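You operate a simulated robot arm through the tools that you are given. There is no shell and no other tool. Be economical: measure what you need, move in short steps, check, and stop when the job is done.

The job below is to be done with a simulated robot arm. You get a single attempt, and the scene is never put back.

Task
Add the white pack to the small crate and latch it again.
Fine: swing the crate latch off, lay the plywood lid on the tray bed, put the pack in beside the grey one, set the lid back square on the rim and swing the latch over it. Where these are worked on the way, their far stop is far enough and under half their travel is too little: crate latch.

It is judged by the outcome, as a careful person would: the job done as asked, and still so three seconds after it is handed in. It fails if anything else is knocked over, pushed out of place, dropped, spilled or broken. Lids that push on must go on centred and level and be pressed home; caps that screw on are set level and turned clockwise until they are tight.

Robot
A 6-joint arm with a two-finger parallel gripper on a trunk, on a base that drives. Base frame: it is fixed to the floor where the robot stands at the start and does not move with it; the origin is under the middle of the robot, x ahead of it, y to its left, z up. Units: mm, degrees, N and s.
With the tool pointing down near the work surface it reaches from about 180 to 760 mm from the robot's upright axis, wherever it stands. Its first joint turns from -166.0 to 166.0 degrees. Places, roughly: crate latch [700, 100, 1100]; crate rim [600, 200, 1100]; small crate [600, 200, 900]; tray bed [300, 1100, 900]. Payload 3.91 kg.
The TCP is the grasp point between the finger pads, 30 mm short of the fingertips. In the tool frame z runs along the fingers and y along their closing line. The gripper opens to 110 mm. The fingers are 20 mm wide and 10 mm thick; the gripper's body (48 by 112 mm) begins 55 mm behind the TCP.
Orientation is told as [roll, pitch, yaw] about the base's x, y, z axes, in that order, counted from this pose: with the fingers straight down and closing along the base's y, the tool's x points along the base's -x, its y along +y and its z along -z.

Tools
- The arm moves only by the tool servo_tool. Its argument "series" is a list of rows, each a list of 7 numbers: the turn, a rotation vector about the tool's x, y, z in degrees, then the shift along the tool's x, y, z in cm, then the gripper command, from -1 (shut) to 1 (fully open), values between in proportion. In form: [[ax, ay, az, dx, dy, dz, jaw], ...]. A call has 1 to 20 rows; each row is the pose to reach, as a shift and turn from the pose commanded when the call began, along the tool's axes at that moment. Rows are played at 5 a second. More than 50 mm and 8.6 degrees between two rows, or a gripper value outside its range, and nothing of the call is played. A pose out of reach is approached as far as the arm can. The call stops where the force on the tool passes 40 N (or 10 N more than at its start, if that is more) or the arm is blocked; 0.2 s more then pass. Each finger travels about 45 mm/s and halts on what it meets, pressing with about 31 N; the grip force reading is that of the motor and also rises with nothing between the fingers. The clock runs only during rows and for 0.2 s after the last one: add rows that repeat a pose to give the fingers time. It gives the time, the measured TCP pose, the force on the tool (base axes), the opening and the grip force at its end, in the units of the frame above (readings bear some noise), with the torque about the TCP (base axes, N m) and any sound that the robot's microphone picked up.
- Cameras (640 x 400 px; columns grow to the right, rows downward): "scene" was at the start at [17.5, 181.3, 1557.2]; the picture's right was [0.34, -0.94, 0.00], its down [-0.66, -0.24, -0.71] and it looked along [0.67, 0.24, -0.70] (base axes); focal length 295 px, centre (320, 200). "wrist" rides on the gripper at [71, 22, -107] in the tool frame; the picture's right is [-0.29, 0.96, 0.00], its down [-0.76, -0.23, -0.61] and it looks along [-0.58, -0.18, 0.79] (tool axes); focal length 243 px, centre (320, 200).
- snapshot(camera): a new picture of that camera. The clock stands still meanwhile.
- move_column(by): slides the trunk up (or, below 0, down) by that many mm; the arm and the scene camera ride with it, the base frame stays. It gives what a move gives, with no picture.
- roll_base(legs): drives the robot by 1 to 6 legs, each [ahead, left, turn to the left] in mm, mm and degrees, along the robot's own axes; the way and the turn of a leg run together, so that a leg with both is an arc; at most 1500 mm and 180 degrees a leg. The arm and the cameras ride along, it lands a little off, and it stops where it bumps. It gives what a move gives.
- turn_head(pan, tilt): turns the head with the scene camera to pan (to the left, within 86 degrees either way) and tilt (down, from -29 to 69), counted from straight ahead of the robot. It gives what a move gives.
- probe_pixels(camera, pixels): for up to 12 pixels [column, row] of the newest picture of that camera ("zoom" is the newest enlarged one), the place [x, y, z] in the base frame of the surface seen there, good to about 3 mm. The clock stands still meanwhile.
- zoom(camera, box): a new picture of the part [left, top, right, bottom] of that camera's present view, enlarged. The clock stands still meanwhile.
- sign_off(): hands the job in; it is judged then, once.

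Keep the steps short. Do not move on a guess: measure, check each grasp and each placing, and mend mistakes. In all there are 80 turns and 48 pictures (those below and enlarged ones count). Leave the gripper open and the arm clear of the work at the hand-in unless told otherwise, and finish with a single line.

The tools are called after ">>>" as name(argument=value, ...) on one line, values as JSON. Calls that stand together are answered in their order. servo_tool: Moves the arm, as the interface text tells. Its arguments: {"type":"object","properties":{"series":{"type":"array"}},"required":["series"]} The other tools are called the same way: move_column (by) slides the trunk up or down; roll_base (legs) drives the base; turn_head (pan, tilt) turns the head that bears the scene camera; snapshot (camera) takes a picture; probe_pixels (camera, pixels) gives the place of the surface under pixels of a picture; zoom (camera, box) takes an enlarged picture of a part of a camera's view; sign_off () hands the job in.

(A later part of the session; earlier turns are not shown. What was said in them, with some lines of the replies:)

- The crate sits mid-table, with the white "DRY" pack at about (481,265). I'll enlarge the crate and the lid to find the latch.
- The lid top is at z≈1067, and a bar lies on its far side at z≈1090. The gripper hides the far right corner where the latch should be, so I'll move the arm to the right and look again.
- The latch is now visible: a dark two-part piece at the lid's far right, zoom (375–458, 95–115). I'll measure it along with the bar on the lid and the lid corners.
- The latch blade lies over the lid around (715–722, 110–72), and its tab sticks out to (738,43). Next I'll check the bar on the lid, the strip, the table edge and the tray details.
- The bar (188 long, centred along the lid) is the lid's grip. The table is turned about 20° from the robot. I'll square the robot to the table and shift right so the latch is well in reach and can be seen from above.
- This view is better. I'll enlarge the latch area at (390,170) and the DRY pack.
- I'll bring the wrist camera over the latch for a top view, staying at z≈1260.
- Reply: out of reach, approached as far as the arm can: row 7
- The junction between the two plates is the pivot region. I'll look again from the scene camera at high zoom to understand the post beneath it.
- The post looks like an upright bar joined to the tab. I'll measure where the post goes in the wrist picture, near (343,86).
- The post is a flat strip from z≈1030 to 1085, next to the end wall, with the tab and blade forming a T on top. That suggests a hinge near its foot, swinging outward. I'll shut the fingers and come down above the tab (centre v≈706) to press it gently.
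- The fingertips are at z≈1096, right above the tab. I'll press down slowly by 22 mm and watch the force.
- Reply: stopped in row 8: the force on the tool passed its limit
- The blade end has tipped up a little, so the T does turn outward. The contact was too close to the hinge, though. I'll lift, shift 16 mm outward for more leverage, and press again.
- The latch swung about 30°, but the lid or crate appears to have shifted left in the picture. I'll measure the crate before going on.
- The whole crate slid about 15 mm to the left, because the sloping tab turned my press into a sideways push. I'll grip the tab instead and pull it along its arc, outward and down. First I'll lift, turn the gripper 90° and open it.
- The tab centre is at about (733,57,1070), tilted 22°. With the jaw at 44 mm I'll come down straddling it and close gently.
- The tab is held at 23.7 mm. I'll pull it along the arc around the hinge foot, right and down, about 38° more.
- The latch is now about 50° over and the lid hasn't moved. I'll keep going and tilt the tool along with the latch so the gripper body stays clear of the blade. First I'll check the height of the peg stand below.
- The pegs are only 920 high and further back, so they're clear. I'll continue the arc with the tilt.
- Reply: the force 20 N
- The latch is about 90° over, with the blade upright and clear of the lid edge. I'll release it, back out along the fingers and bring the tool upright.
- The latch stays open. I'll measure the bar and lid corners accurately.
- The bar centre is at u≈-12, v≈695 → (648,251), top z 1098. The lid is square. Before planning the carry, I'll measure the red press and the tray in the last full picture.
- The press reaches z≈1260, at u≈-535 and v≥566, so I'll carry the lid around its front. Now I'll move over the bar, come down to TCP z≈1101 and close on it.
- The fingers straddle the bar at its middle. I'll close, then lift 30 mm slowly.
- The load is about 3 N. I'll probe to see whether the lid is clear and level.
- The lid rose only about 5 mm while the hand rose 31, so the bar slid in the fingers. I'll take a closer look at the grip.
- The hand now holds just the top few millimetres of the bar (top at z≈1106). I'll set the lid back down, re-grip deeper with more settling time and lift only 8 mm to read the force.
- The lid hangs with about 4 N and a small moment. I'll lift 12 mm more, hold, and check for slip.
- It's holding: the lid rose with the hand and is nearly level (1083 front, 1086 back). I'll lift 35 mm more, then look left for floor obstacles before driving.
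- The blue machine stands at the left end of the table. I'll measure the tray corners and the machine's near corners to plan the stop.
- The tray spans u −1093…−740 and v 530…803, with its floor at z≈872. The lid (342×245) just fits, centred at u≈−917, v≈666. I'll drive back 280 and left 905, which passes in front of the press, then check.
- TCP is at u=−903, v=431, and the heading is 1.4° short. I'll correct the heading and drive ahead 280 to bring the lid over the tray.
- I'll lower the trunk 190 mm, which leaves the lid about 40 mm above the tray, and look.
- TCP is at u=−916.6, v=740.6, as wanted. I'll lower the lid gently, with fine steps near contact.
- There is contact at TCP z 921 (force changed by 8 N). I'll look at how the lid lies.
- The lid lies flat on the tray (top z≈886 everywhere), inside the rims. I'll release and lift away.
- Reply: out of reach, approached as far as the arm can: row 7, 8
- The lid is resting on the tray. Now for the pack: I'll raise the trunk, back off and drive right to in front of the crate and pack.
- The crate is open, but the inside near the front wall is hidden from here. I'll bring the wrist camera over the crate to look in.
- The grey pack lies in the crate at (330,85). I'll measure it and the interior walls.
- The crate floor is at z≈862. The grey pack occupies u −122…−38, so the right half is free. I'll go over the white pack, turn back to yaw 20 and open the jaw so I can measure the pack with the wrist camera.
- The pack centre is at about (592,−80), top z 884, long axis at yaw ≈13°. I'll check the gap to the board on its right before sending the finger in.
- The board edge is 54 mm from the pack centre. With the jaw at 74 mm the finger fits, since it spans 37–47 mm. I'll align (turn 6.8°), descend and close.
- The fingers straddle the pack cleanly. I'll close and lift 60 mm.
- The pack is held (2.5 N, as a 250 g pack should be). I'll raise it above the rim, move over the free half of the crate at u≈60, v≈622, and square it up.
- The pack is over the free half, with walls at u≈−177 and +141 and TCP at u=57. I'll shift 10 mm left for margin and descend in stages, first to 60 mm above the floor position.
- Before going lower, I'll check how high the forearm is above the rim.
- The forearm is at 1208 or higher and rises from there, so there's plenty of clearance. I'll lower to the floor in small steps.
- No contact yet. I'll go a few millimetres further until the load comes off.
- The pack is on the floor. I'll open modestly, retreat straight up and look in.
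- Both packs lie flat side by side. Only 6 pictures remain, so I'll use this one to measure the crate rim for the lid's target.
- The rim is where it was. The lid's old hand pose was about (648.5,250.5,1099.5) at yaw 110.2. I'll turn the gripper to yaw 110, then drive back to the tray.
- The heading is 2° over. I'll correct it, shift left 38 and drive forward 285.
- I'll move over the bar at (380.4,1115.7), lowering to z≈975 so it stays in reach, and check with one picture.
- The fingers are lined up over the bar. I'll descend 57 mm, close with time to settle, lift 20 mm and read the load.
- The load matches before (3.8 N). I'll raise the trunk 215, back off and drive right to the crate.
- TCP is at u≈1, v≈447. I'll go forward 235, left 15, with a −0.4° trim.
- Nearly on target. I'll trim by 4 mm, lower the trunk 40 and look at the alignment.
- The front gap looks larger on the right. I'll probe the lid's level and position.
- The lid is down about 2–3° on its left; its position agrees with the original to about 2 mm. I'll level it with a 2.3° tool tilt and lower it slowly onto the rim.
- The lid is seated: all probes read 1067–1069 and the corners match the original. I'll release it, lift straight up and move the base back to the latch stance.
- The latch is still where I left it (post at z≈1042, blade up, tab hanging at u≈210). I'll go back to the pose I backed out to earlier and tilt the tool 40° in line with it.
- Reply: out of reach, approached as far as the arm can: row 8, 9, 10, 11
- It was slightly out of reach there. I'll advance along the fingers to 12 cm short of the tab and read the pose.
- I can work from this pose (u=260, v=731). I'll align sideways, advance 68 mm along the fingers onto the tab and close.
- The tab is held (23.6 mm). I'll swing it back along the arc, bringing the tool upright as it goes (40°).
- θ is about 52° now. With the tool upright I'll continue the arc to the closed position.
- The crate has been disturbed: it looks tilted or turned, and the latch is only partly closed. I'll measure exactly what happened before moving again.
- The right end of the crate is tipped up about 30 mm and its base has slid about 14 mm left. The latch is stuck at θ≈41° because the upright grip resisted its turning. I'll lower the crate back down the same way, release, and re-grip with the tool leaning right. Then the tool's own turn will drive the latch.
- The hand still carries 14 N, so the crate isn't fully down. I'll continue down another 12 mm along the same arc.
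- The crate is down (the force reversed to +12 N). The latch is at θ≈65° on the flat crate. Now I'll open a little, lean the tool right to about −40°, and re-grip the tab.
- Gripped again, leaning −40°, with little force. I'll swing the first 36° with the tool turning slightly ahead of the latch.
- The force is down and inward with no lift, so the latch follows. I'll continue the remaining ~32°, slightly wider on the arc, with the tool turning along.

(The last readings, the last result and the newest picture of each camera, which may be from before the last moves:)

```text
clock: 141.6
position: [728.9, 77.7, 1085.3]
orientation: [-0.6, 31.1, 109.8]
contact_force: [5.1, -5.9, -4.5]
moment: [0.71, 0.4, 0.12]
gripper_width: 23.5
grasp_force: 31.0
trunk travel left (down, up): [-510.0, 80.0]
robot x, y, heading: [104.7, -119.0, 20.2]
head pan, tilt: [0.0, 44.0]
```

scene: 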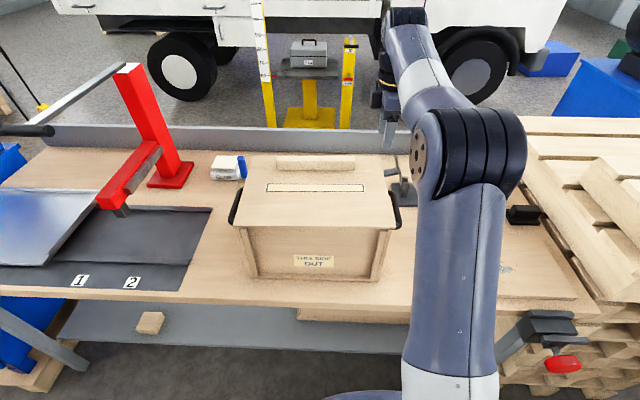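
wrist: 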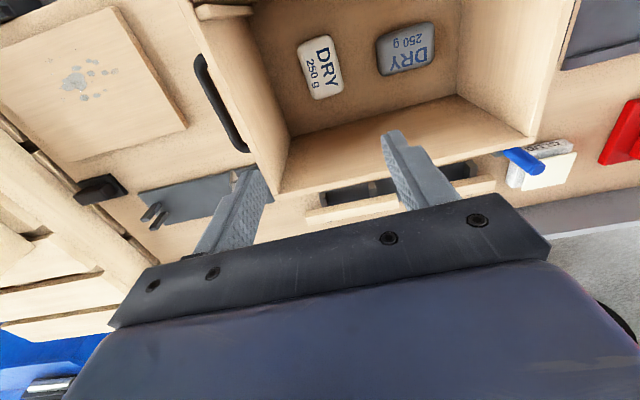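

The latch is near closed, with small forces. I'll nudge the last few degrees, open, back out along the fingers, bring the tool upright and take the last picture.

>>> servo_tool(series=[[0, 2, 0, -0.15, 0, -0.1, -1], [0, 4, 0, -0.3, 0, -0.15, -1], [0, 4, 0, -0.3, 0, -0.15, -0.5], [0, 4, 0, -0.3, 0, -0.15, -0.15], [0, 4, 0, -0.3, 0, -0.15, -0.15], [0, 4, 0, -0.3, 0, -3, -0.15], [0, 4, 0, -0.3, 0, -6, -0.15], [0, 4, 0, -0.3, 0, -10, -0.15], [0, -4, 0, 2, 0, -11, -0.5], [0, -12, 0, 4, 0, -12, -1], [0, -20, 0, 5, 0, -12, -1], [0, -28, 0, 6, 0, -12, -1], [0, -31, 0, 6, 0, -12, -1]])

>>> zoom(camera="scene", box=[220, 140, 420, 290])

>>> probe_pixels(camera="zoom", pixels=[[50, 240], [440, 240], [80, 75], [400, 75], [430, 85], [450, 85], [470, 85], [490, 85], [440, 75], [460, 95], [150, 75], [340, 75]])

```text
clock: 144.3
position: [721.6, 86.8, 1219.7]
orientation: [-0.7, -0.1, 110.2]
contact_force: [0.3, 0.4, 0.5]
moment: [0.03, -0.02, 0.0]
gripper_width: 0.2
grasp_force: 30.7
trunk travel left (down, up): [-510.0, 80.0]
robot x, y, heading: [106.9, -123.2, 20.3]
head pan, tilt: [0.0, 44.0]
```

```text
2.67 times, centred on (320, 215) of scene
```

zoom: 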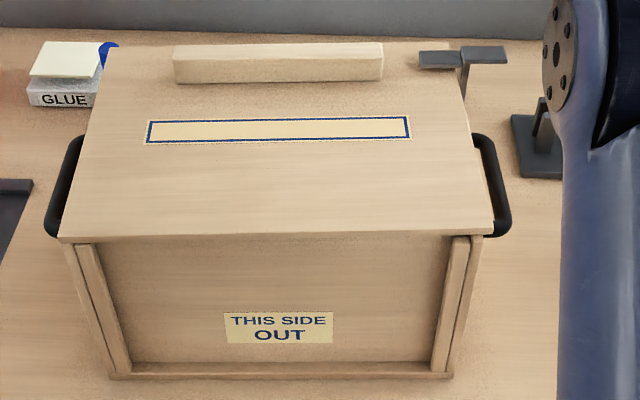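

```text
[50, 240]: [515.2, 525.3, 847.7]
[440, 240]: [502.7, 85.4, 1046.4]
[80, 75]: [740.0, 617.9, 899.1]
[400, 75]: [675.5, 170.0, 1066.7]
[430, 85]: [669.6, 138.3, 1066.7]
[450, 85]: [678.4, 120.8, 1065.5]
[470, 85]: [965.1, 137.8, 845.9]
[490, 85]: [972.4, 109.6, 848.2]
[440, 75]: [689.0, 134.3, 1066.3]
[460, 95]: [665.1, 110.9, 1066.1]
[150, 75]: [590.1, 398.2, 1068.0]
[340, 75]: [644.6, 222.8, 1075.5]
```

The latch is over the lid and looks level. I'll verify its height, the lid's squareness and the crate's position by probing.

>>> probe_pixels(camera="zoom", pixels=[[424, 58], [440, 59], [452, 60], [472, 56], [500, 54], [62, 234], [488, 229], [110, 52], [200, 230], [350, 229], [112, 374], [450, 374]])

```text
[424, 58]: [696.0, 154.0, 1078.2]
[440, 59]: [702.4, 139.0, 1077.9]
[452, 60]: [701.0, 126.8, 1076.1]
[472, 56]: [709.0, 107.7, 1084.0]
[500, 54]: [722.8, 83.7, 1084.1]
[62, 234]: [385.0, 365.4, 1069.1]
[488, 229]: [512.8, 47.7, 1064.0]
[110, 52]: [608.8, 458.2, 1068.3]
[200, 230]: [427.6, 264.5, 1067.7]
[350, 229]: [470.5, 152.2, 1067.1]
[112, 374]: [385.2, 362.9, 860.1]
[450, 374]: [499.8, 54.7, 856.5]
```

The latch is back at its original level (blade 1077, tab 1084) and the lid is flat and square. The crate now stands about 39 mm left of where it started, so I'll push it gently back. First I'll drive the base left, with the arm high.

>>> roll_base(legs=[[0, 330, 0]])

```text
clock: 146.6
position: [599.1, 412.7, 1219.6]
orientation: [-0.6, 0.1, 111.2]
contact_force: [-0.4, 0.2, -1.0]
moment: [0.0, 0.0, 0.0]
gripper_width: 0.0
grasp_force: 31.0
trunk travel left (down, up): [-510.0, 80.0]
robot x, y, heading: [-13.4, 191.2, 21.5]
head pan, tilt: [0.0, 44.0]
5 turns are left
```

I'll move to u≈−300, v≈615, clear of the left handle, and lower the closed fingertips to handle height.

>>> servo_tool(series=[[0, 0, 0, -4, 2.9, 0, -1], [0, 0, 0, -8, 5.8, 0, -1], [0, 0, 0, -12.1, 8.8, 0, -1], [0, 0, 0, -12.1, 8.8, 4.5, -1], [0, 0, 0, -12.1, 8.8, 9, -1], [0, 0, 0, -12.1, 8.8, 13.5, -1], [0, 0, 0, -12.1, 8.8, 17, -1], [0, 0, 0, -12.1, 8.8, 19.9, -1], [0, 0, 0, -12.1, 8.8, 19.9, -1]])

```text
refused: row 3 steps farther than a row can; nothing moved
4 turns are left
```

One row was a hair too long. I'm sending it again with shorter steps.

>>> servo_tool(series=[[0, 0, 0, -3, 2.2, 0, -1], [0, 0, 0, -6, 4.4, 0, -1], [0, 0, 0, -9, 6.6, 0, -1], [0, 0, 0, -12.1, 8.8, 0, -1], [0, 0, 0, -12.1, 8.8, 4, -1], [0, 0, 0, -12.1, 8.8, 8, -1], [0, 0, 0, -12.1, 8.8, 12, -1], [0, 0, 0, -12.1, 8.8, 16, -1], [0, 0, 0, -12.1, 8.8, 19.9, -1], [0, 0, 0, -12.1, 8.8, 19.9, -1]])

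```text
clock: 148.8
position: [475.3, 499.8, 1019.9]
orientation: [-0.6, 0.1, 111.2]
contact_force: [0.1, 0.6, 0.3]
moment: [0.0, -0.01, -0.02]
gripper_width: 0.0
grasp_force: 30.8
trunk travel left (down, up): [-510.0, 80.0]
robot x, y, heading: [-14.8, 192.7, 21.3]
head pan, tilt: [0.0, 44.0]
3 turns are left
```

TCP is at u=−305, v=618. I'll push slowly toward the right to u≈−232, so that the handle ends up where it was at the start.

>>> servo_tool(series=[[0, 0, 0, 1.2, 0.02, 0, -1], [0, 0, 0, 2.2, 0.04, 0, -1], [0, 0, 0, 2.8, 0.05, 0, -1], [0, 0, 0, 3.2, 0.06, 0, -1], [0, 0, 0, 3.6, 0.06, 0, -1], [0, 0, 0, 4.0, 0.07, 0, -1], [0, 0, 0, 4.4, 0.08, 0, -1], [0, 0, 0, 4.8, 0.08, 0, -1], [0, 0, 0, 5.2, 0.09, 0, -1], [0, 0, 0, 5.6, 0.1, 0, -1], [0, 0, 0, 6.0, 0.1, 0, -1], [0, 0, 0, 6.3, 0.11, 0, -1], [0, 0, 0, 6.6, 0.12, 0, -1], [0, 0, 0, 6.9, 0.12, 0, -1], [0, 0, 0, 7.2, 0.13, 0, -1]])

```text
clock: 151.9
position: [500.9, 424.5, 1018.7]
orientation: [-0.7, 0.2, 111.0]
contact_force: [-3.5, 8.7, 0.8]
moment: [0.15, 0.06, -0.01]
gripper_width: 0.0
grasp_force: 31.0
trunk travel left (down, up): [-510.0, 80.0]
robot x, y, heading: [-5.8, 192.2, 21.6]
head pan, tilt: [0.0, 44.0]
2 turns are left
```

The crate slid back smoothly (about 9 N). Now I'll back off, rise and open the gripper.

>>> servo_tool(series=[[0, 0, 0, -2, 0, 0, -1], [0, 0, 0, -5, 0, 0, -1], [0, 0, 0, -5, 0, -4, -1], [0, 0, 0, -5, 0, -8, 0], [0, 0, 0, -5, 0, -12, 0.8], [0, 0, 0, -5, 0, -16, 0.8], [0, 0, 0, -5, 0, -20, 0.8], [0, 0, 0, -5, 0, -20, 0.8]])

>>> sign_off()

```text
clock: 153.8
position: [480.7, 470.4, 1220.0]
orientation: [-0.6, 0.1, 111.2]
contact_force: [0.3, 0.0, 0.2]
moment: [-0.02, 0.04, -0.02]
gripper_width: 99.1
grasp_force: 0.1
trunk travel left (down, up): [-510.0, 80.0]
robot x, y, heading: [-11.6, 194.0, 21.1]
head pan, tilt: [0.0, 44.0]
```

```text
The job is handed in.
```

The white pack is in the crate beside the grey one, with the lid back on the rim and the latch swung over it; the crate tipped about 5° and slid up to 40 mm left while I worked the latch, so I set it down and pushed it back roughly to its starting place, but had no pictures left to check the packs under the lid or anything after that push.
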